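You operate a simulated robot arm through the tools that you are given. There is no shell and no other tool.

You are at the controls of a simulated robot arm. One attempt, no reset.

Task
Put some things from the top of the measuring bench away. At the end: the small teal cube from the top of the measuring bench is in the top drawer of the measuring bench; the small white cube from the top of the measuring bench is in the top drawer of the measuring bench; whatever was shut is shut again. Leave all else as you found it, and nothing knocked over (what rides in a drawer may roll over).

Only the result counts: the job must be done as asked and must still hold three seconds after the hand-in. Knocking over, shifting, dropping, spilling or breaking anything else fails it.

Robot
A 6-joint arm with a two-finger gripper, fixed in place. Base frame: the origin is at the foot of the arm, x ahead of it, y to its left, z up. Readings come in m, degrees, newtons and seconds.
Its first joint turns from -166.0 to 166.0 degrees. Payload 2.45 kg.
The TCP is the grasp point between the finger pads, 0.02 m short of the fingertips. In the tool frame z runs along the fingers and y along their closing line. Largest opening 0.14 m; the body of the gripper starts 0.168 m behind the TCP.
Orientation is that of the tool frame in the base frame, as [roll, pitch, yaw] about the fixed x, y, z axes, in that order (R = Rz(yaw) Ry(pitch) Rx(roll)). With the fingers straight down and closing along the base's y, the tool's x points along the base's -x, its y along +y and its z along -z.

Tools
- The arm moves only by the tool nudge_tool. Its argument "rows" is a list of rows, each a list of 3 entries, a list of its own where there are three numbers: the shift along the tool's x, y, z in units of 50 mm (1.0 is 50 mm), then the turn, a rotation vector about the tool's x, y, z in units of 8 degrees (1.0 is 8 degrees), then the closure, from 0 (fully open) to 1 (shut). In form: [[[tx, ty, tz], [rx, ry, rz], fingers], ...]. A call has 1 to 20 rows; each row shifts and turns the commanded pose from where the row before left it, along the tool's axes as they then stand. A call with a number of a shift or a turn outside -1 to 1 is refused whole. Rows are played at 5 a second. More than 0.05 m and 8.6 degrees between two rows, or a gripper value outside its range, and nothing of the call is played. A pose out of reach is approached as far as the arm can. The call stops where the force on the tool passes 40 N (or 10 N more than at its start, if that is more) or the arm is blocked; 0.2 s more then pass. The fingers move at their own pace (about 0.045 m/s each) and stop on an object; they squeeze with about 38 N. The grip force told is the motor's: it shows also when the fingers shut on nothing. Time passes only in rows, and 0.2 s behind the last, so rows that do not move let the fingers close. It gives the time, the measured TCP pose, the force on the tool (base axes), the opening and the grip force at its end, in the units of the frame above (readings bear some noise), with the torque about the TCP (base axes, N m) and any sound that the robot's microphone picked up, and new pictures: "show" is both (left out), scene, wrist or none.
- Cameras (640 x 400 px; columns grow to the right, rows downward): "scene" is fixed at [0.4088, 0.6412, 1.3002]; the picture's right is [-0.20, -0.98, 0.00], its down [-0.77, 0.16, -0.61] and it looks along [0.60, -0.12, -0.79] (base axes); focal length 214 px, centre (320, 200). "wrist" rides on the gripper at [0.078, 0.011, -0.209] in the tool frame; the picture's right is [-0.14, 0.99, 0.00], its down [-0.92, -0.13, -0.37] and it looks along [-0.37, -0.05, 0.93] (tool axes); focal length 280 px, centre (320, 200). There is no depth. A picture from a camera that has moved, and an enlarged one, comes with that camera's place and axes in the base frame and with its lens. The place of the scene camera against the robot may be out by one fixed shift of up to 0.025 m in any direction.
- enlarge(camera, box): a new picture of the part [left, top, right, bottom] of that camera's present view, enlarged. The clock stands still meanwhile.
- job_done(): hands the job in; it is judged then, once.

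Nothing tells you positions but the pictures and the camera data. Unless the task says otherwise, let go and move clear before handing in.

The tools are called after "Call:" as name(argument=value, ...) on one line, values as JSON. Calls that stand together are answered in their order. nudge_tool: Moves the arm, as the interface text tells. Its arguments: {"type":"object","properties":{"rows":{"type":"array"},"show":{"type":"string","enum":["both","scene","wrist","none"]}},"required":["rows"]} The other tools are called the same way: enlarge (camera, box) takes an enlarged picture of a part of a camera's view; job_done () hands the job in.

At the start:

```text
time_s: 0.0
position: [0.655, 0.5806, 1.1755]
ee_rot: [179.9, 0.1, -180.0]
force: [0.1, -0.2, -0.3]
moment: [0.03, 0.02, 0.05]
grip_width: 0.1401
gripper_force: 0.0
```

scene: 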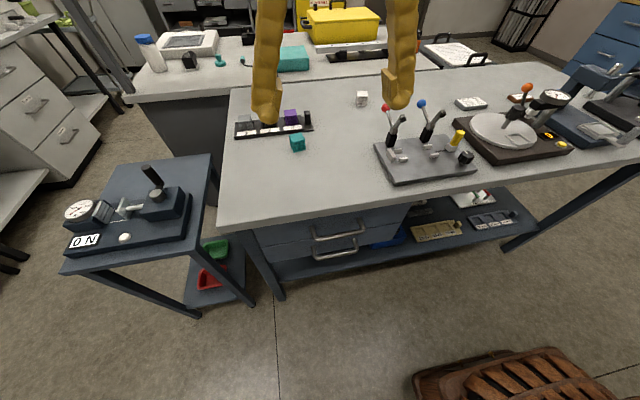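
wrist: 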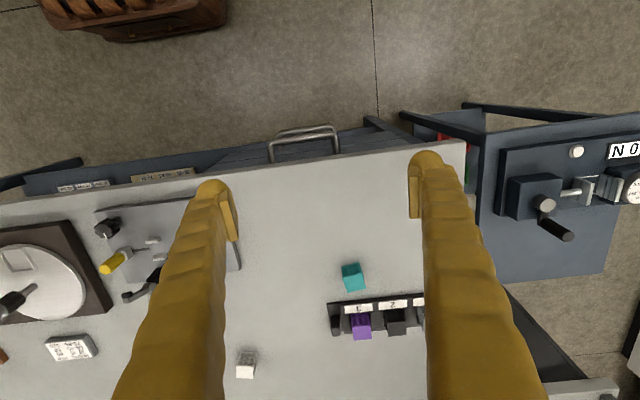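

I see the measuring bench with a teal cube near a labelled rack, a white cube further along, and drawers under the bench front edge. First I take closer looks to locate the cubes and the drawer handles.

Call:
enlarge(camera="scene", box=[220, 80, 400, 190])

Call:
enlarge(camera="scene", box=[220, 180, 460, 300])

Call:
enlarge(camera="wrist", box=[200, 100, 480, 275])

Call:
enlarge(camera="wrist", box=[200, 225, 480, 400])

```text
3.56 times, centred on (310, 135) of scene
camera zoom: at [0.4088, 0.6412, 1.3002], right [-0.2, -0.98, 0.0], down [-0.77, 0.16, -0.61], along [0.6, -0.12, -0.79], focal length 763 px, centre (356, 431)
```

zoom: 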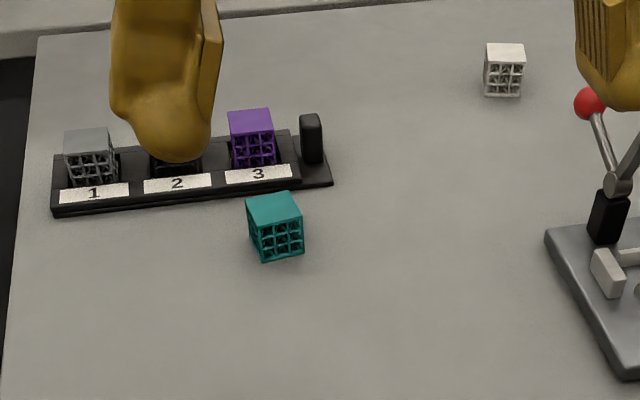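

```text
2.67 times, centred on (340, 240) of scene
camera zoom: at [0.4088, 0.6412, 1.3002], right [-0.2, -0.98, 0.0], down [-0.77, 0.16, -0.61], along [0.6, -0.12, -0.79], focal length 572 px, centre (267, 93)
```

zoom: 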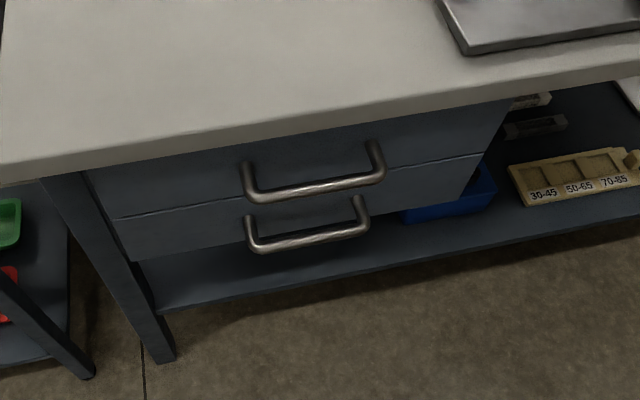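

```text
2.29 times, centred on (340, 188) of wrist
camera zoom: at [0.5768, 0.5904, 1.3837], right [0.14, 0.99, 0.0], down [0.92, -0.13, 0.37], along [0.37, -0.05, -0.93], focal length 641 px, centre (274, 229)
```

zoom: 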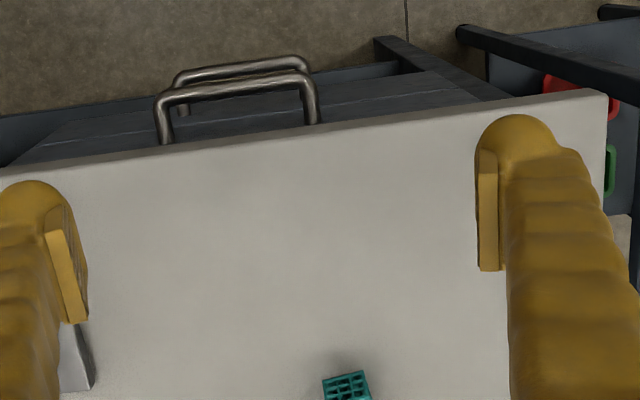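

```text
2.29 times, centred on (340, 312) of wrist
camera zoom: at [0.5768, 0.5904, 1.3837], right [0.14, 0.99, 0.0], down [0.92, -0.13, 0.37], along [0.37, -0.05, -0.93], focal length 641 px, centre (274, -57)
```

zoom: 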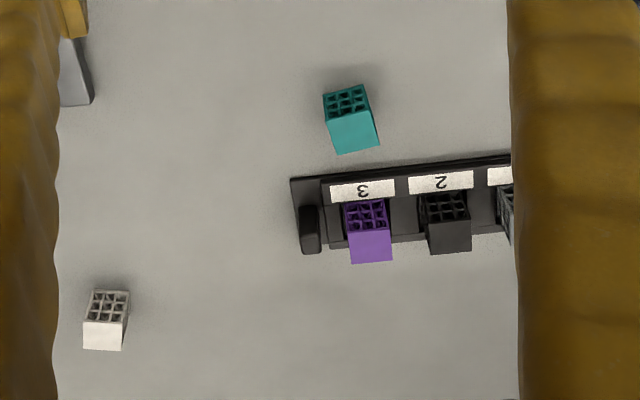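

The cubes look like roughly 4 cm blocks on the bench top, but depth is uncertain. I shift the arm sideways 0.15 m (base -y) with nothing nearby at this height, to triangulate.

Call:
nudge_tool(rows=[[[0, -1, 0], [0, 0, 0], 0], [[0, -1, 0], [0, 0, 0], 0], [[0, -1, 0], [0, 0, 0], 0], [[0, 0, 0], [0, 0, 0], 0]])

```text
time_s: 1.0
position: [0.6557, 0.4295, 1.1751]
ee_rot: [179.8, 0.1, 180.0]
force: [-0.5, 0.9, 0.3]
moment: [-0.04, 0.01, 0.01]
grip_width: 0.14
gripper_force: 0.1
camera wrist: at [0.577, 0.4398, 1.3836], right [0.14, 0.99, 0.0], down [0.92, -0.13, 0.37], along [0.37, -0.05, -0.93], focal length 280 px, centre (320, 200)
```

scene: 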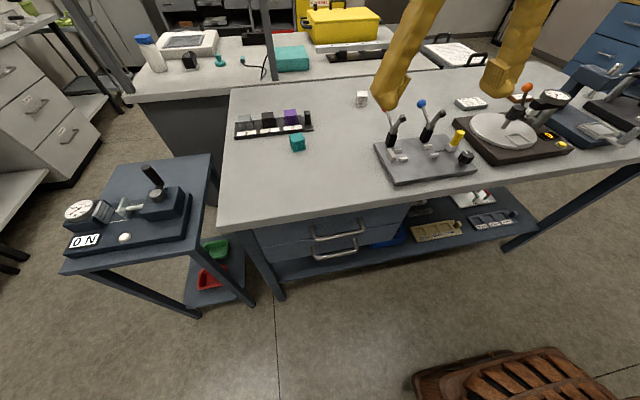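
wrist: 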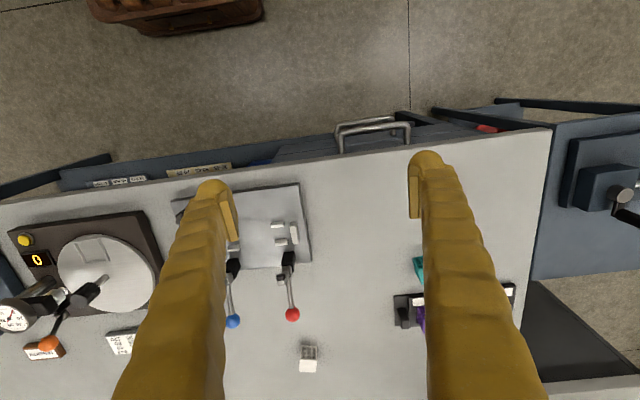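

Parallax suggests a bench top near z≈0.87 with the cubes rather far out. I enlarge to measure more finely.

Call:
enlarge(camera="wrist", box=[240, 250, 480, 400])

Call:
enlarge(camera="wrist", box=[260, 90, 580, 290])

```text
2.67 times, centred on (360, 325) of wrist
camera zoom: at [0.577, 0.4398, 1.3836], right [0.14, 0.99, 0.0], down [0.92, -0.13, 0.37], along [0.37, -0.05, -0.93], focal length 748 px, centre (213, -133)
```

zoom: 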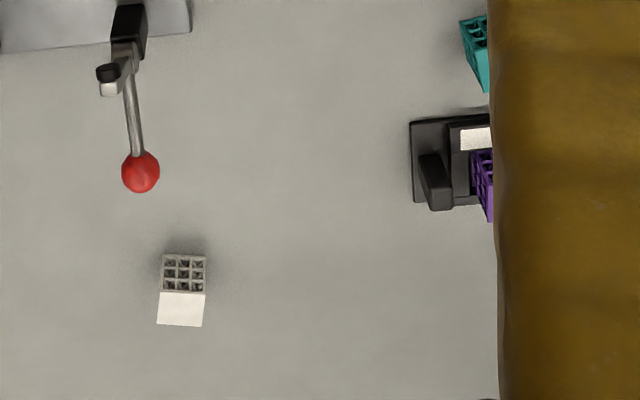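

```text
2.00 times, centred on (420, 190) of wrist
camera zoom: at [0.577, 0.4398, 1.3836], right [0.14, 0.99, 0.0], down [0.92, -0.13, 0.37], along [0.37, -0.05, -0.93], focal length 561 px, centre (120, 220)
```

zoom: 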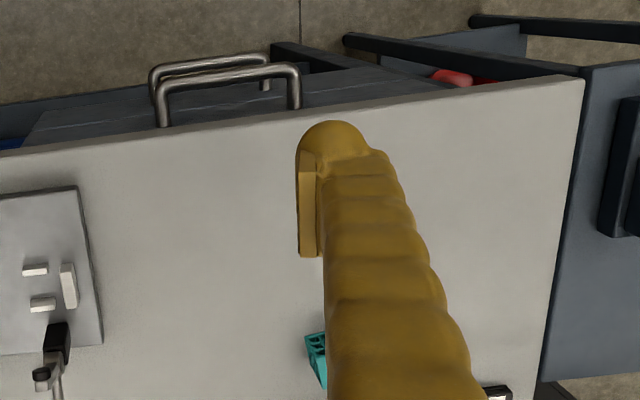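

Estimates so far: teal cube ≈ (0.97, 0.60, 0.885), white cube ≈ (1.18, 0.33, 0.885), top handle ≈ x 0.67, y 0.47–0.61, z 0.785, bench aligned with the base axes. I now test how far outward the arm reaches at this safe height.

Call:
nudge_tool(rows=[[[-1, 0.5, 0], [0, 0, 0], 0], [[-1, 0.5, 0], [0, 0, 0], 0], [[-1, 0.5, 0], [0, 0, 0], 0], [[-1, 0.5, 0], [0, 0, 0], 0], [[0, 0, 0], [0, 0, 0], 0]])

```text
refused: row 1 steps farther than a row can; nothing moved
```

The combined shift was over the per-row limit, so I use smaller combined steps.

Call:
nudge_tool(rows=[[[-0.9, 0.4, 0], [0, 0, 0], 0], [[-0.9, 0.4, 0], [0, 0, 0], 0], [[-0.9, 0.4, 0], [0, 0, 0], 0], [[-0.9, 0.4, 0], [0, 0, 0], 0], [[-0.9, 0.4, 0], [0, 0, 0], 0], [[0, 0, 0], [0, 0, 0], 0]])

```text
time_s: 2.4
position: [0.8802, 0.5318, 1.1756]
ee_rot: [179.9, 0.2, -180.0]
force: [0.5, 0.1, -0.1]
moment: [0.0, -0.02, -0.04]
grip_width: 0.1396
gripper_force: 0.0
camera wrist: at [0.8024, 0.5417, 1.3846], right [0.14, 0.99, 0.0], down [0.92, -0.13, 0.37], along [0.37, -0.05, -0.93], focal length 280 px, centre (320, 200)
```

scene: 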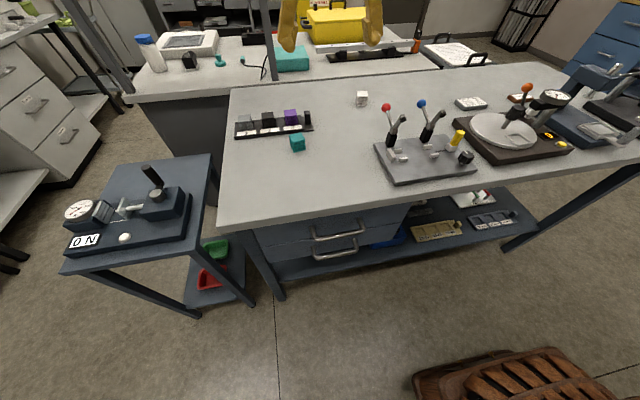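
wrist: 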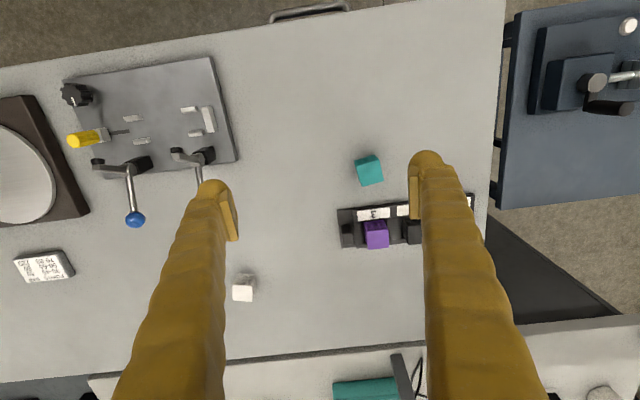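

Tool-down reach is larger than feared (radius 1.03 m here). I continue toward the spot above the teal cube.

Call:
nudge_tool(rows=[[[-0.75, 0.6, 0], [0, 0, 0], 0], [[-0.75, 0.6, 0], [0, 0, 0], 0], [[0, 0.2, 0.9], [0, 0, 0], 0], [[0, 0, 0], [0, 0, 0], 0]])

```text
time_s: 3.4
position: [0.9546, 0.601, 1.1313]
ee_rot: [180.0, 0.1, 180.0]
force: [0.1, -0.1, 0.8]
moment: [0.02, 0.02, 0.01]
grip_width: 0.1399
gripper_force: 0.2
camera wrist: at [0.877, 0.6109, 1.3394], right [0.14, 0.99, 0.0], down [0.92, -0.13, 0.37], along [0.37, -0.05, -0.93], focal length 280 px, centre (320, 200)
```

scene: 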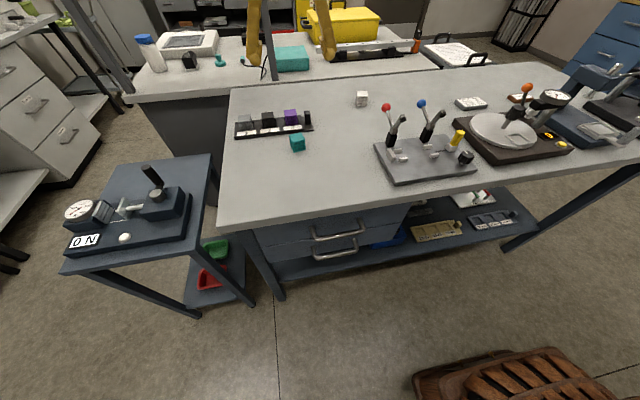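
wrist: 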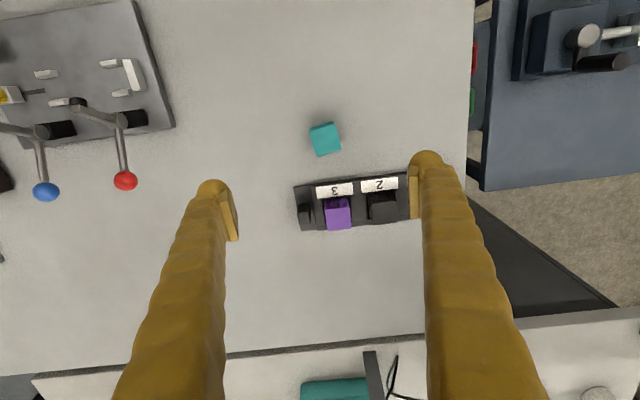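

The arm reaches over the teal cube tool-down. I enlarge to measure the teal cube's position and yaw and the gap to the rack.

Call:
enlarge(camera="wrist", box=[270, 100, 430, 240])

```text
2.86 times, centred on (350, 170) of wrist
camera zoom: at [0.877, 0.6109, 1.3394], right [0.14, 0.99, 0.0], down [0.92, -0.13, 0.37], along [0.37, -0.05, -0.93], focal length 801 px, centre (234, 286)
```

zoom: 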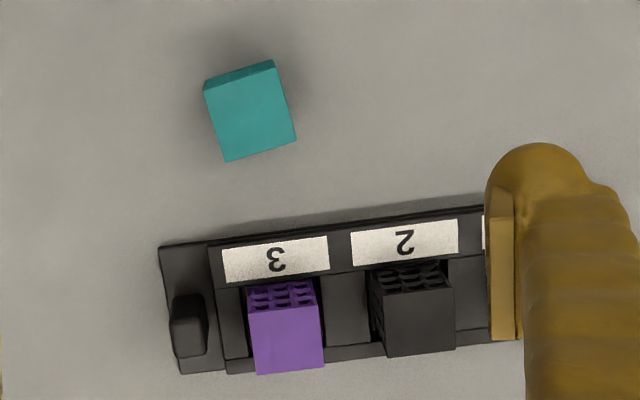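

Teal cube measured: centre ≈ (0.954, 0.610), top z ≈ 0.906, yaw ≈ +8.5°, about 5 cm clear of the rack. Next I back off in front of the bench at height, ready to turn the tool horizontal for the top drawer's handle.

Call:
nudge_tool(rows=[[[0.9, -0.12, 0], [0, 0, 0], 0], [[0.9, -0.12, 0], [0, 0, 0], 0], [[0.9, -0.12, 0], [0, 0, 0], 0], [[0.9, -0.12, 0], [0, 0, 0], 0], [[0.9, -0.12, 0], [0, 0, 0], 0], [[0.9, -0.12, 0], [0, 0, 0], 0], [[0.9, -0.12, 0], [0, 0, 0], 0], [[0.9, -0.12, 0], [0, 0, 0], 0], [[0.9, -0.12, 0], [0, 0, 0], 0], [[0.9, -0.12, 0], [0, 0, 0], 0], [[0, 0, 0], [0, 0, 0], 0]])

```text
time_s: 5.8
position: [0.5029, 0.5412, 1.1298]
ee_rot: [179.9, 0.1, 179.9]
force: [-0.8, -0.2, 1.0]
moment: [-0.01, 0.0, -0.02]
grip_width: 0.1401
gripper_force: 0.1
camera wrist: at [0.4252, 0.5509, 1.3386], right [0.14, 0.99, 0.0], down [0.92, -0.13, 0.37], along [0.37, -0.05, -0.93], focal length 280 px, centre (320, 200)
```

scene: 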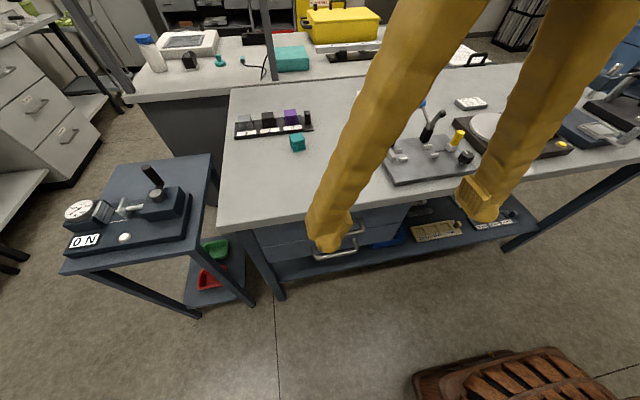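
wrist: 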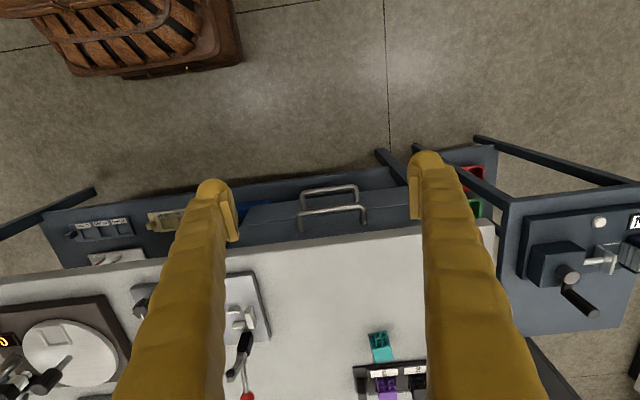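

Call:
enlarge(camera="wrist", box=[230, 150, 430, 275])

```text
3.20 times, centred on (330, 212) of wrist
camera zoom: at [0.4252, 0.5509, 1.3386], right [0.14, 0.99, 0.0], down [0.92, -0.13, 0.37], along [0.37, -0.05, -0.93], focal length 897 px, centre (288, 160)
```

zoom: 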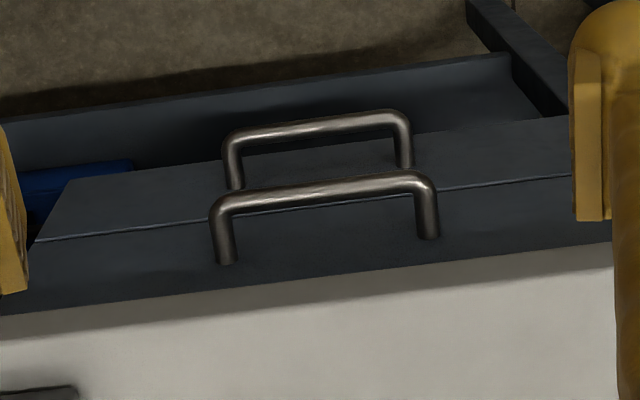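

Handle bar triangulated at ≈ (0.670, 0.543, 0.787), drawer face at x ≈ 0.714, drawer roughly y 0.31–0.77. I now rotate the tool to point along +x with the fingers closing vertically, in free space.

Call:
nudge_tool(rows=[[[0, 0, 0], [-0.577, -0.577, 0.577], 0.3], [[0, 0, 0], [-0.577, -0.577, 0.577], 0.5], [[0, 0, 0], [-0.577, -0.577, 0.577], 0.64], [[0, 0, 0], [-0.577, -0.577, 0.577], 0.64], [[0, 0, 0], [-0.577, -0.577, 0.577], 0.64], [[0, 0, 0], [-0.577, -0.577, 0.577], 0.64], [[0, 0, 0], [-0.577, -0.577, 0.577], 0.64], [[0, 0, 0], [0, 0, 0], 0.64]])

```text
time_s: 6.9
position: [0.5359, 0.5426, 1.006]
ee_rot: [165.3, 13.3, 156.5]
force: [0.1, -0.2, 0.3]
moment: [-0.02, -0.05, -0.02]
grip_width: 0.0504
gripper_force: 0.2
stopped in row 5: the arm was blocked; the commanded pose is now the measured one
camera wrist: at [0.4048, 0.5526, 1.1862], right [0.45, 0.85, 0.28], down [0.67, -0.53, 0.53], along [0.59, -0.06, -0.8], focal length 280 px, centre (320, 200)
```

scene: 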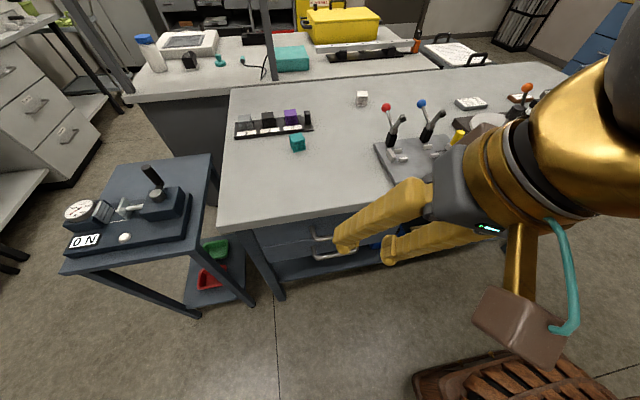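
wrist: 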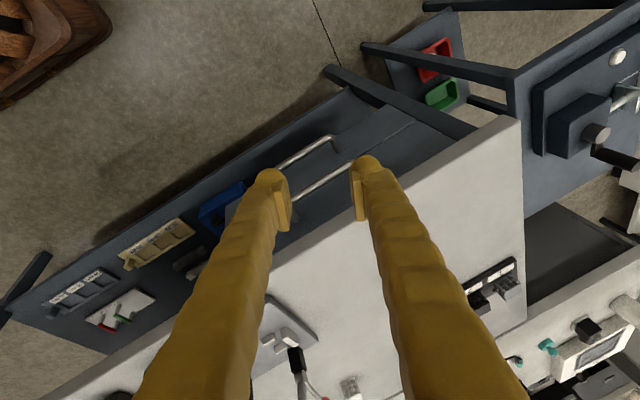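

The rotation that way was blocked partway (the arm seems to run into a wrist limit), leaving the tool at (0.536, 0.543, 1.006), tilted. I rotate the other way instead, so the tool's x ends toward -y, with the fingers closing along x.

Call:
nudge_tool(rows=[[[0, 0, 0], [-0.029, 0.191, -0.921], 0.64], [[0, 0, 0], [-0.029, 0.191, -0.921], 0.64], [[0, 0, 0], [-0.029, 0.191, -0.921], 0.64], [[0, 0, 0], [-0.029, 0.191, -0.921], 0.64], [[0, 0, 0], [-0.029, 0.191, -0.921], 0.64], [[0, 0, 0], [0, 0, 0], 0.64]])

```text
time_s: 8.3
position: [0.5302, 0.545, 1.0118]
ee_rot: [172.8, 13.1, -164.5]
force: [-0.5, 0.5, 0.3]
moment: [0.01, 0.0, 0.02]
grip_width: 0.0503
gripper_force: 0.1
camera wrist: at [0.4161, 0.4974, 1.1967], right [-0.16, 0.98, 0.15], down [0.83, 0.05, 0.55], along [0.53, 0.21, -0.82], focal length 280 px, centre (320, 200)
```

scene: 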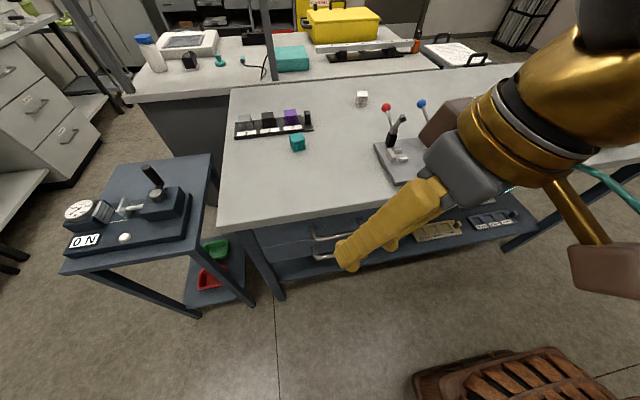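
wrist: 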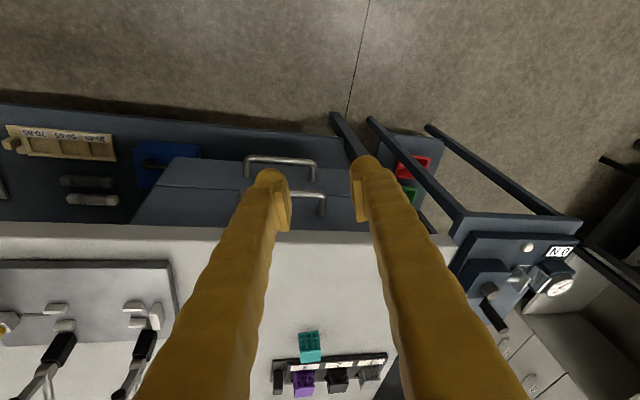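

That direction works. I continue to the full yaw, ending tool-down with the fingers closing along x.

Call:
nudge_tool(rows=[[[0, 0, 0], [-0.029, 0.191, -0.921], 0.64], [[0, 0, 0], [-0.029, 0.191, -0.921], 0.64], [[0, 0, 0], [-0.029, 0.191, -0.921], 0.64], [[0, 0, 0], [-0.029, 0.191, -0.921], 0.64], [[0, 0, 0], [-0.029, 0.191, -0.921], 0.64], [[0, 0, 0], [-0.029, 0.191, -0.921], 0.64], [[0, 0, 0], [-0.029, 0.191, -0.921], 0.64], [[0, 0, 0], [-0.029, 0.191, -0.921], 0.64], [[0, 0, 0], [-0.029, 0.191, -0.921], 0.64], [[0, 0, 0], [-0.029, 0.191, -0.921], 0.64], [[0, 0, 0], [0, 0, 0], 0.64]])

```text
time_s: 10.7
position: [0.5302, 0.5459, 1.0118]
ee_rot: [-179.6, 0.2, -89.5]
force: [1.0, 0.2, 0.3]
moment: [0.02, -0.02, 0.03]
grip_width: 0.0502
gripper_force: 0.0
camera wrist: at [0.5196, 0.466, 1.2196], right [-0.99, 0.13, -0.01], down [0.12, 0.92, 0.37], along [0.05, 0.37, -0.93], focal length 280 px, centre (320, 200)
```

scene: 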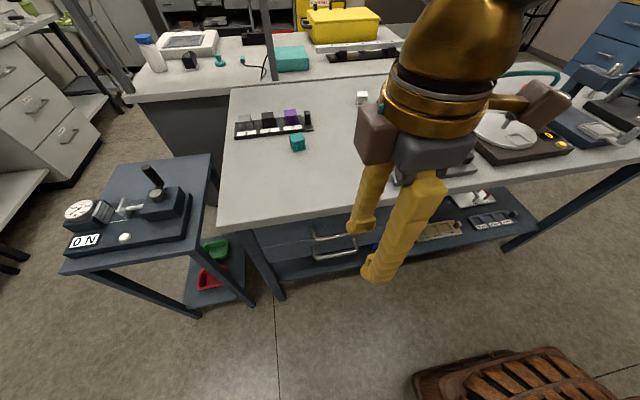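
wrist: 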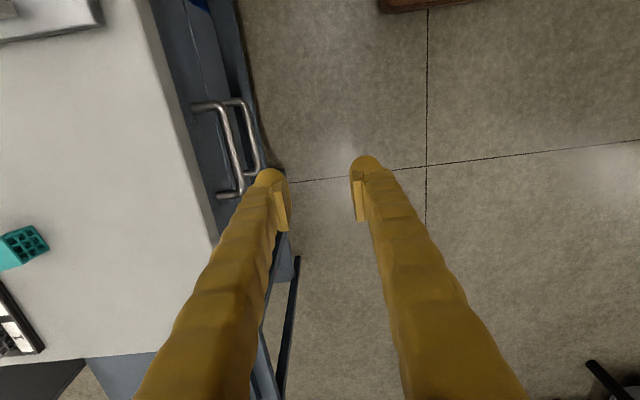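

Now tool-down with the fingers closing along x. I enlarge the wrist view to measure the handle bar, drawer face and bench edge from here.

Call:
enlarge(camera="wrist", box=[140, 70, 300, 220])

```text
2.67 times, centred on (220, 145) of wrist
camera zoom: at [0.5196, 0.466, 1.2196], right [-0.99, 0.13, -0.01], down [0.12, 0.92, 0.37], along [0.05, 0.37, -0.93], focal length 748 px, centre (587, 347)
```

zoom: 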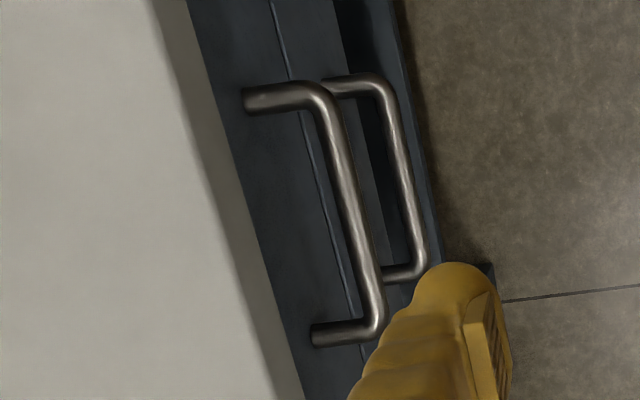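

Handle bar confirmed at x ≈ 0.668, z ≈ 0.787; bench edge x ≈ 0.70 with underside z ≈ 0.833; drawer face x ≈ 0.7125. I tilt the tool 40° forward so it can come in under the bench lip onto the bar.

Call:
nudge_tool(rows=[[[0, 0, 0], [1, 0, 0], 0.66], [[0, 0, 0], [1, 0, 0], 0.66], [[0, 0, 0], [1, 0, 0], 0.66], [[0, 0, 0], [1, 0, 0], 0.66], [[0, 0, 0], [1, 0, 0], 0.66], [[0, 0, 0], [0, 0, 0], 0.66]])

```text
time_s: 12.3
position: [0.5504, 0.5333, 0.9567]
ee_rot: [-141.7, -3.6, -91.4]
force: [-0.5, 0.0, 0.5]
moment: [0.0, 0.0, 0.0]
grip_width: 0.0477
gripper_force: 0.1
stopped in row 6: the arm was blocked; the commanded pose is now the measured one
camera wrist: at [0.4107, 0.4663, 1.1183], right [-0.77, 0.12, -0.62], down [-0.11, 0.94, 0.31], along [0.62, 0.31, -0.72], focal length 280 px, centre (320, 200)
```

scene: 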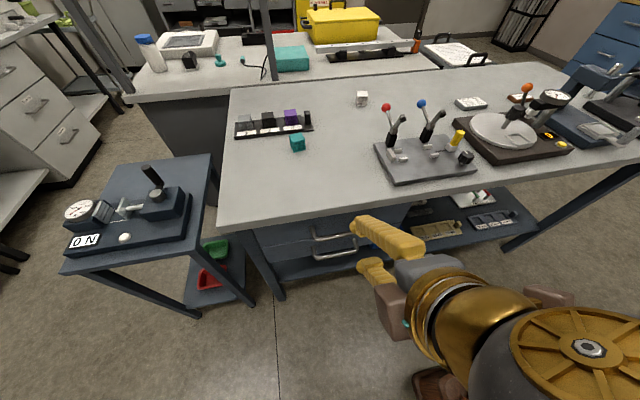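
wrist: 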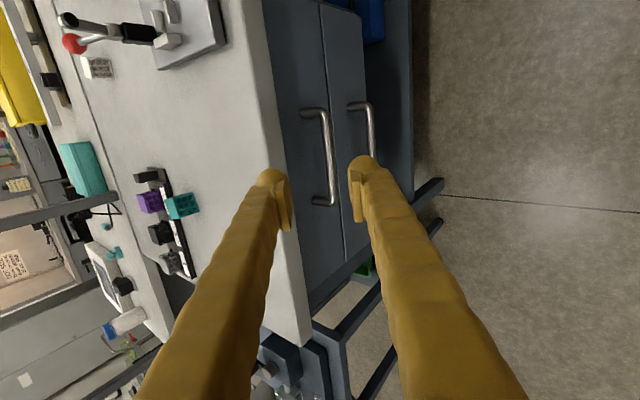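

The arm is limited when tilted this high, but lower and farther out should be fine; it now sits at 38° tilt, TCP (0.550, 0.533, 0.957). I move down along the approach line to a pre-grasp point 0.1 m short of the bar and straighten the small skew.

Call:
nudge_tool(rows=[[[-0.114, 0.085, 0.707], [0, 0, 0], 0.66], [[-0.114, 0.085, 0.707], [0, -0.23, 0], 0.66], [[-0.114, 0.085, 0.707], [0, -0.23, 0], 0.66], [[0, 0, 0], [0, 0, 0], 0.66]])

```text
time_s: 13.3
position: [0.6028, 0.5477, 0.8697]
ee_rot: [-141.4, -0.3, -88.7]
force: [-0.7, -0.4, 0.6]
moment: [0.01, -0.03, 0.03]
grip_width: 0.0477
gripper_force: 0.0
camera wrist: at [0.4659, 0.467, 1.0269], right [-0.78, 0.12, -0.62], down [-0.15, 0.92, 0.36], along [0.61, 0.37, -0.7], focal length 280 px, centre (320, 200)
```

scene: 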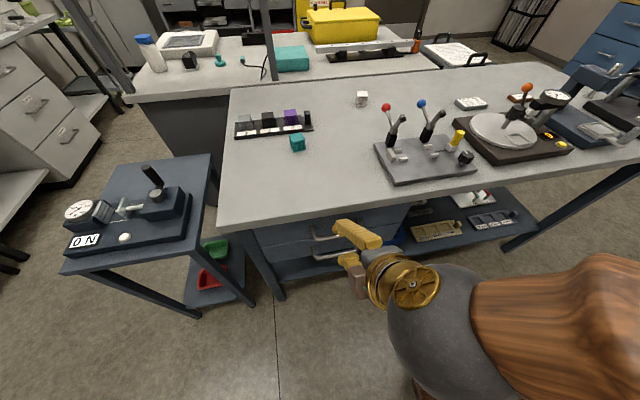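
wrist: 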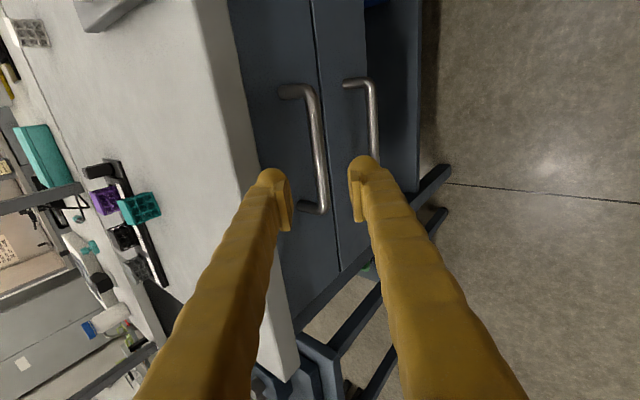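

The bar sits nicely between the fingertips in the wrist view, matching my estimate within a few mm. I advance along the tool axis most of the way.

Call:
nudge_tool(rows=[[[0.04, 0.005, 0.676], [0, 0, 0], 0.66], [[0.04, 0.005, 0.676], [0, 0, 0], 0.66], [[0, 0, 0], [0, 0, 0], 0.66]])

Call:
enlarge(camera="wrist", box=[220, 80, 420, 230])

```text
time_s: 14.1
position: [0.6447, 0.5435, 0.817]
ee_rot: [-141.7, -0.3, -88.8]
force: [0.2, 0.3, 0.1]
moment: [-0.04, -0.01, -0.03]
grip_width: 0.0476
gripper_force: 0.0
camera wrist: at [0.5086, 0.4631, 0.9738], right [-0.78, 0.12, -0.62], down [-0.15, 0.92, 0.36], along [0.61, 0.37, -0.7], focal length 280 px, centre (320, 200)
```

scene: 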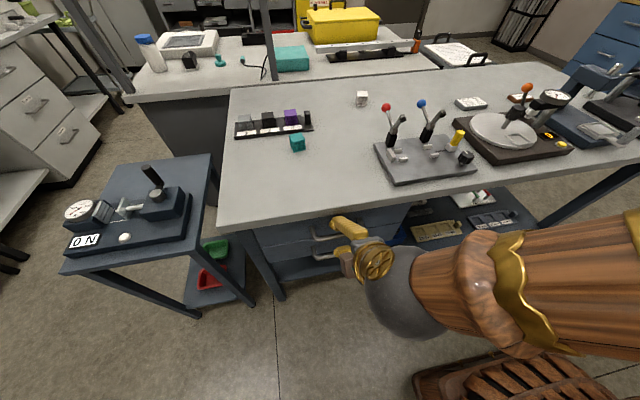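
wrist: 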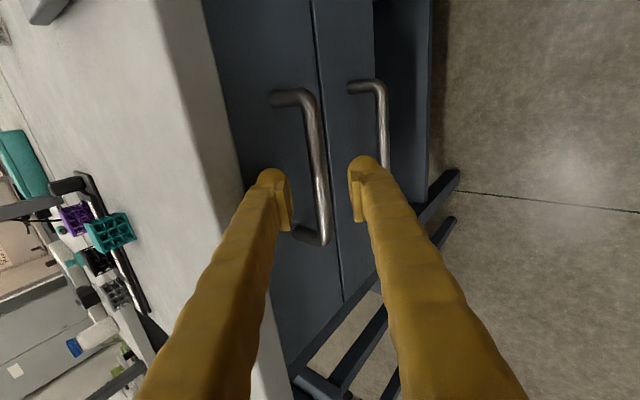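

```text
2.67 times, centred on (320, 155) of wrist
camera zoom: at [0.5086, 0.4631, 0.9738], right [-0.78, 0.12, -0.62], down [-0.15, 0.92, 0.36], along [0.61, 0.37, -0.7], focal length 748 px, centre (320, 320)
```

zoom: 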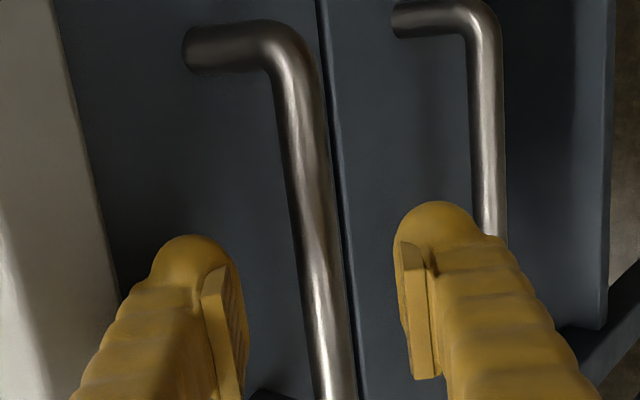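

The bar is well centred between the fingers with clearance to the bench lip. I advance the last 3.4 cm and close.

Call:
nudge_tool(rows=[[[0, 0, 0.4], [0, 0, 0], 0.66], [[0, 0, 0.28], [0, 0, 0], 0.66], [[0, 0, 0], [0, 0, 0], 0.66]])

Call:
enlarge(camera="wrist", box=[220, 80, 420, 230])

Call:
enlarge(camera="scene", box=[260, 190, 420, 290])

```text
time_s: 14.9
position: [0.6666, 0.5442, 0.7903]
ee_rot: [-141.4, -0.4, -88.8]
force: [1.0, 0.7, -0.6]
moment: [0.0, 0.0, -0.02]
grip_width: 0.0476
gripper_force: 0.1
camera wrist: at [0.53, 0.4632, 0.9475], right [-0.78, 0.12, -0.62], down [-0.15, 0.92, 0.36], along [0.61, 0.37, -0.7], focal length 280 px, centre (320, 200)
```

scene: 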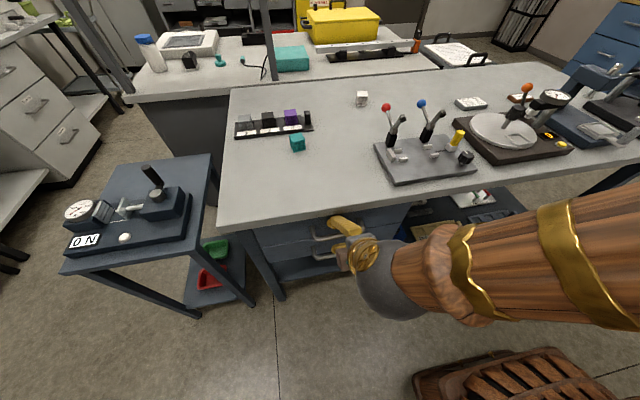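
wrist: 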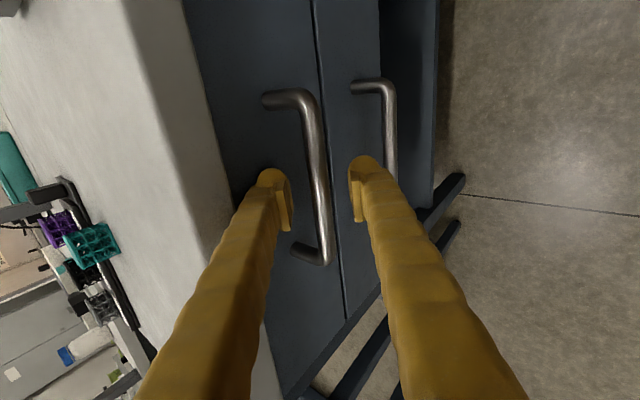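

```text
2.67 times, centred on (320, 155) of wrist
camera zoom: at [0.53, 0.4632, 0.9475], right [-0.78, 0.12, -0.62], down [-0.15, 0.92, 0.36], along [0.61, 0.37, -0.7], focal length 748 px, centre (320, 320)
```

zoom: 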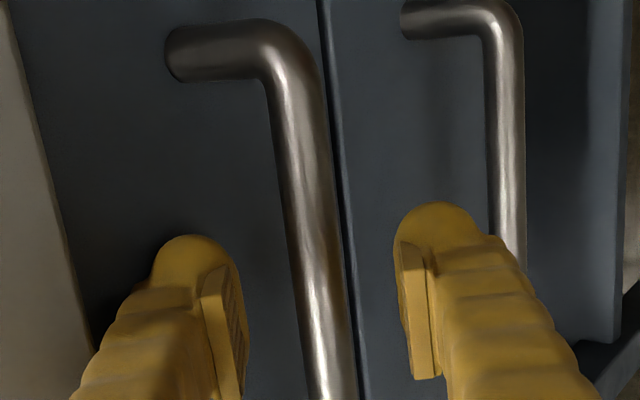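

```text
4.00 times, centred on (340, 240) of scene
camera zoom: at [0.4088, 0.6412, 1.3002], right [-0.2, -0.98, 0.0], down [-0.77, 0.16, -0.61], along [0.6, -0.12, -0.79], focal length 858 px, centre (240, 40)
```

zoom: 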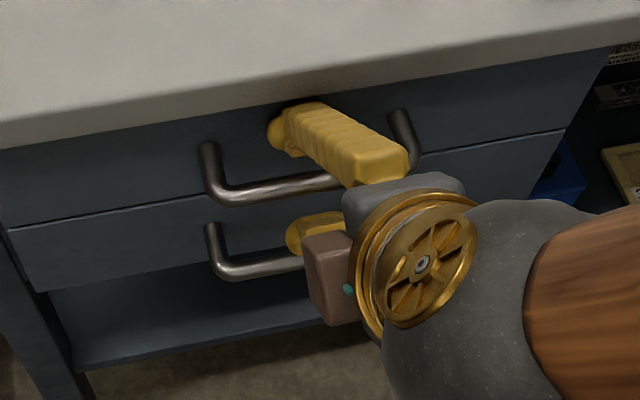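

The bar is right at the grasp point. I close the fingers on it.

Call:
nudge_tool(rows=[[[0, 0, 0], [0, 0, 0], 1], [[0, 0, 0], [0, 0, 0], 1], [[0, 0, 0], [0, 0, 0], 1], [[0, 0, 0], [0, 0, 0], 1], [[0, 0, 0], [0, 0, 0], 1]], show="wrist")

```text
time_s: 16.1
position: [0.6668, 0.5443, 0.7899]
ee_rot: [-141.5, -0.2, -88.8]
force: [2.8, 1.2, 5.6]
moment: [0.58, -0.06, -0.72]
grip_width: 0.0136
gripper_force: 40.5
camera wrist: at [0.5299, 0.4632, 0.9476], right [-0.78, 0.12, -0.62], down [-0.15, 0.92, 0.36], along [0.61, 0.37, -0.7], focal length 280 px, centre (320, 200)
```

wrist: 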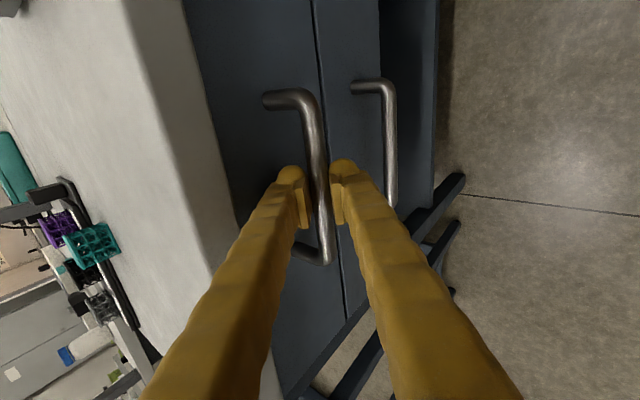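

Grip confirmed (13.6 mm, 40 N). I start pulling the drawer straight out along -x in small steps.

Call:
nudge_tool(rows=[[[-0.008, 0.313, -0.249], [0, 0, 0], 1], [[-0.008, 0.313, -0.249], [0, 0, 0], 1], [[0, 0, 0], [0, 0, 0], 1]])

```text
time_s: 16.9
position: [0.6259, 0.5439, 0.7898]
ee_rot: [-141.4, -0.2, -88.8]
force: [-0.2, -0.4, 15.1]
moment: [0.56, -0.04, -0.84]
grip_width: 0.0138
gripper_force: 40.3
camera wrist: at [0.4896, 0.4632, 0.9475], right [-0.78, 0.12, -0.62], down [-0.15, 0.92, 0.36], along [0.61, 0.37, -0.7], focal length 280 px, centre (320, 200)
```

scene: 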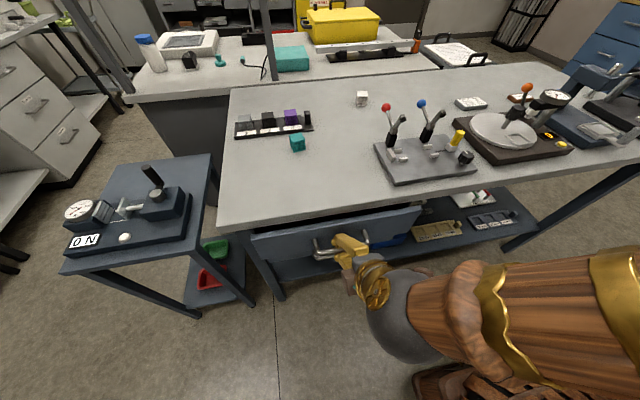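
wrist: 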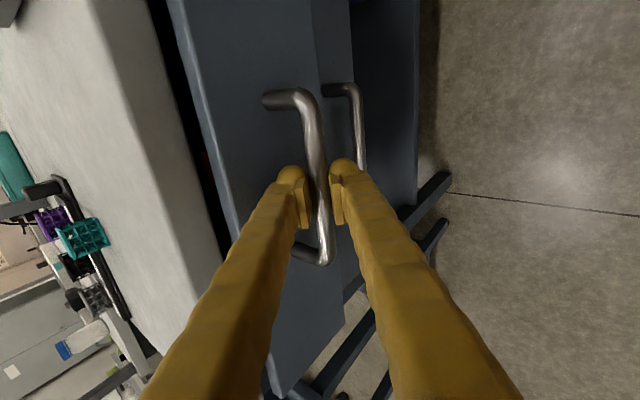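

The drawer slides open smoothly (4 cm so far). I keep pulling, with a tiny upward correction to ease the vertical load.

Call:
nudge_tool(rows=[[[-0.008, 0.309, -0.254], [0, 0, 0], 1], [[-0.008, 0.309, -0.254], [0, 0, 0], 1], [[-0.008, 0.309, -0.254], [0, 0, 0], 1], [[0, 0, 0], [0, 0, 0], 1]])

```text
time_s: 17.9
position: [0.5666, 0.5448, 0.7902]
ee_rot: [-141.6, -0.5, -88.7]
force: [1.4, 13.1, -13.1]
moment: [0.62, 0.05, -0.65]
grip_width: 0.0138
gripper_force: 40.5
camera wrist: at [0.4294, 0.4631, 0.9477], right [-0.78, 0.12, -0.62], down [-0.15, 0.92, 0.36], along [0.61, 0.37, -0.7], focal length 280 px, centre (320, 200)
```

scene: 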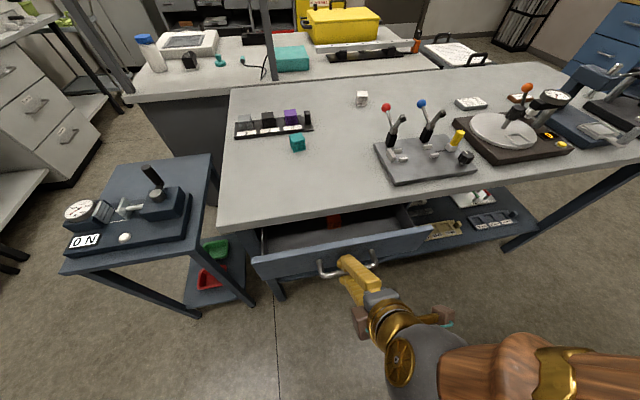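
wrist: 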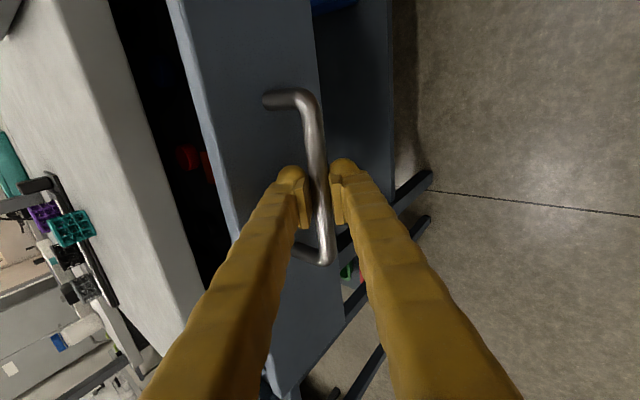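

10 cm open, side loads modest. I continue pulling to about 18 cm.

Call:
nudge_tool(rows=[[[-0.012, 0.298, -0.237], [0, 0, 0], 1], [[-0.012, 0.298, -0.237], [0, 0, 0], 1], [[-0.012, 0.298, -0.237], [0, 0, 0], 1], [[0, 0, 0], [0, 0, 0], 1]])

```text
time_s: 18.9
position: [0.5101, 0.5426, 0.7902]
ee_rot: [-141.5, -0.4, -88.9]
force: [-1.4, 0.2, -22.8]
moment: [0.6, 0.12, -0.7]
grip_width: 0.0138
gripper_force: 39.7
camera wrist: at [0.3733, 0.4633, 0.9476], right [-0.78, 0.12, -0.62], down [-0.15, 0.92, 0.36], along [0.61, 0.37, -0.7], focal length 280 px, centre (320, 200)
```

scene: 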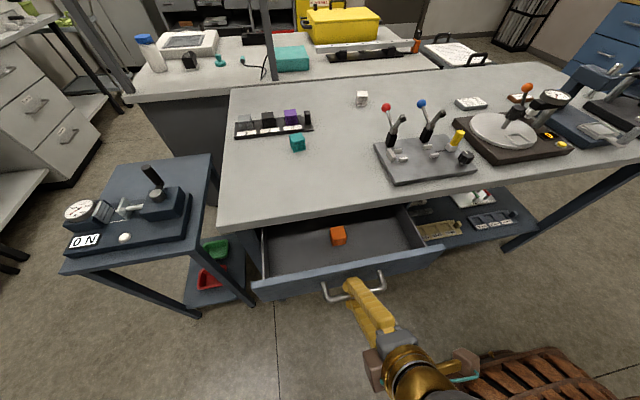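
wrist: 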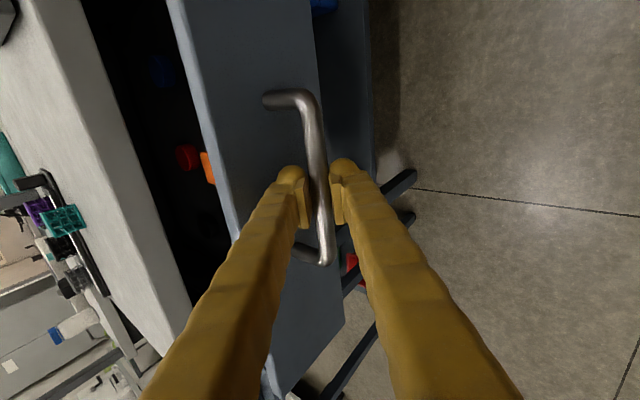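

The drawer is about 16 cm open and holds an orange cube and others farther back. I pull 2 cm more, easing the vertical load, then look inside.

Call:
nudge_tool(rows=[[[-0.009, 0.318, -0.243], [0, 0, 0], 1], [[0, 0, 0], [0, 0, 0], 1]])

Call:
enlarge(camera="scene", box=[230, 190, 460, 310])

```text
time_s: 19.5
position: [0.4906, 0.5432, 0.791]
ee_rot: [-141.6, -0.4, -88.8]
force: [0.8, -22.0, -19.9]
moment: [0.39, 0.11, -0.81]
grip_width: 0.0137
gripper_force: 40.4
camera wrist: at [0.3537, 0.4634, 0.9476], right [-0.78, 0.12, -0.62], down [-0.15, 0.92, 0.36], along [0.61, 0.37, -0.7], focal length 280 px, centre (320, 200)
```

scene: 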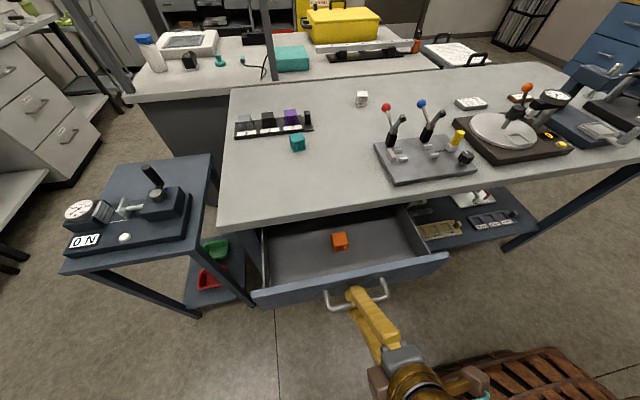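
wrist: 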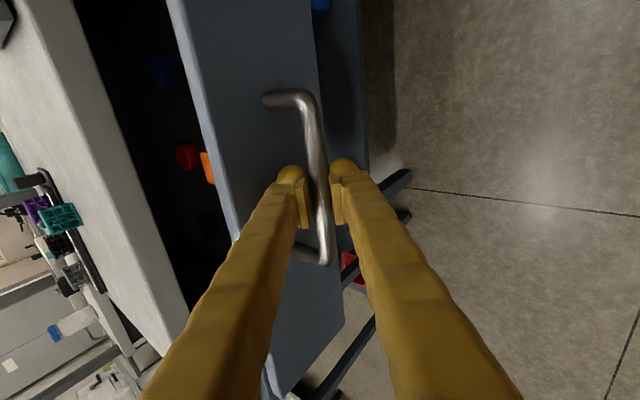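

```text
2.78 times, centred on (345, 250) of scene
camera zoom: at [0.4088, 0.6412, 1.3002], right [-0.2, -0.98, 0.0], down [-0.77, 0.16, -0.61], along [0.6, -0.12, -0.79], focal length 597 px, centre (250, 61)
```

zoom: 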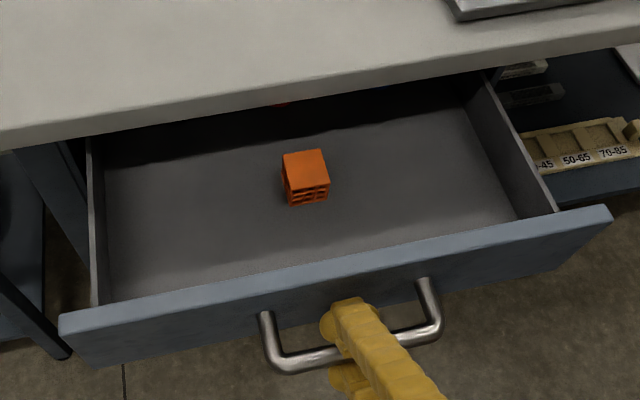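

The drawer is ~18 cm open with plenty of free floor either side of the orange cube. I release the bar with a small opening and back out along the tool axis.

Call:
nudge_tool(rows=[[[0, 0, 0], [0, 0, 0], 0.75], [[0, 0, 0], [0, 0, 0], 0.75], [[0, 0, 0], [0, 0, 0], 0.75]], show="wrist")

```text
time_s: 20.3
position: [0.4901, 0.5438, 0.7901]
ee_rot: [-141.6, -0.3, -88.7]
force: [-0.6, 1.0, -0.2]
moment: [0.0, 0.01, 0.0]
grip_width: 0.0351
gripper_force: 0.0
camera wrist: at [0.3538, 0.4642, 0.9481], right [-0.78, 0.12, -0.62], down [-0.15, 0.92, 0.36], along [0.61, 0.37, -0.7], focal length 280 px, centre (320, 200)
```

wrist: 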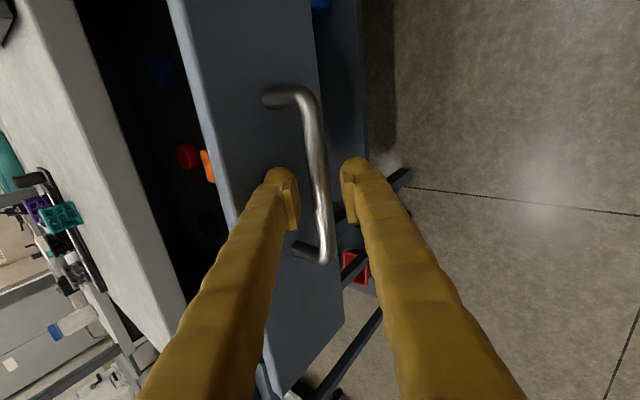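

Released with no residual force. I retreat 5 cm along the tool axis.

Call:
nudge_tool(rows=[[[0, 0, -0.5], [0, 0, 0], 0.75], [[0, 0, -0.5], [0, 0, 0], 0.75], [[0, 0, 0], [0, 0, 0], 0.75]])

```text
time_s: 21.1
position: [0.4582, 0.5451, 0.83]
ee_rot: [-141.5, -0.5, -88.8]
force: [-0.3, 0.0, -0.1]
moment: [0.05, 0.02, 0.02]
grip_width: 0.035
gripper_force: 0.0
camera wrist: at [0.3219, 0.4634, 0.9873], right [-0.78, 0.12, -0.62], down [-0.15, 0.92, 0.36], along [0.61, 0.37, -0.7], focal length 280 px, centre (320, 200)
```

scene: 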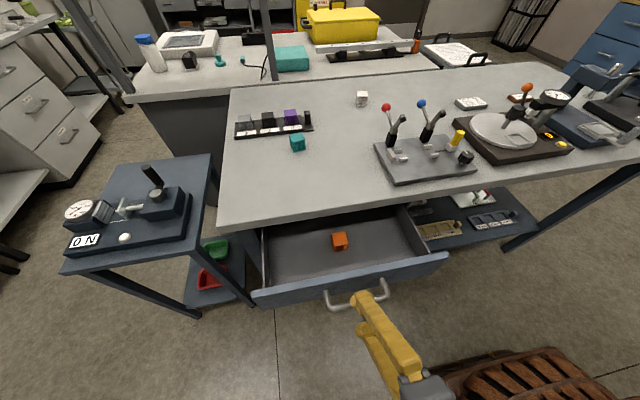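
wrist: 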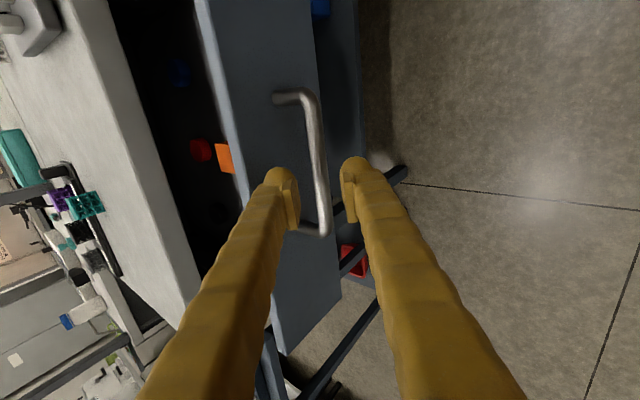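

Fingers are clear of the handle. I rotate the tool back to vertical and lift to a safe height.

Call:
nudge_tool(rows=[[[0, 0, 0], [-0.965, 0, 0], 0.6], [[0, 0, 0], [-0.965, 0, 0], 0.5], [[0, 0, 0], [-0.965, 0, 0], 0.4], [[0, 0, 0], [-0.965, 0, 0], 0.4], [[0, 0, 0], [-0.965, 0, 0], 0.4], [[0, 0, -0.9], [0, 0, 0], 0.4], [[0, 0, -0.9], [0, 0, 0], 0.4], [[0, 0, -0.9], [0, 0, 0], 0.4], [[0, 0, -0.9], [0, 0, 0], 0.4], [[0, 0, -0.9], [0, 0, 0], 0.4], [[0, 0, 0], [0, 0, 0], 0.4]])

```text
time_s: 23.5
position: [0.4605, 0.5437, 1.0543]
ee_rot: [179.8, -0.4, -88.9]
force: [-0.1, -0.1, 0.1]
moment: [0.02, -0.04, 0.0]
grip_width: 0.0839
gripper_force: 0.0
camera wrist: at [0.4513, 0.4668, 1.2638], right [-0.99, 0.12, 0.0], down [0.11, 0.93, 0.36], along [0.04, 0.36, -0.93], focal length 280 px, centre (320, 200)
```

scene: 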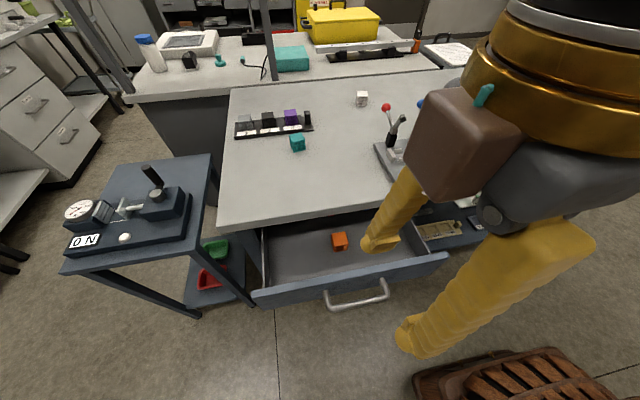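
wrist: 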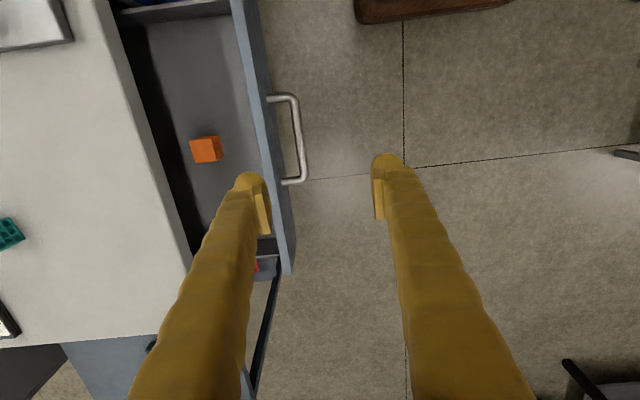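

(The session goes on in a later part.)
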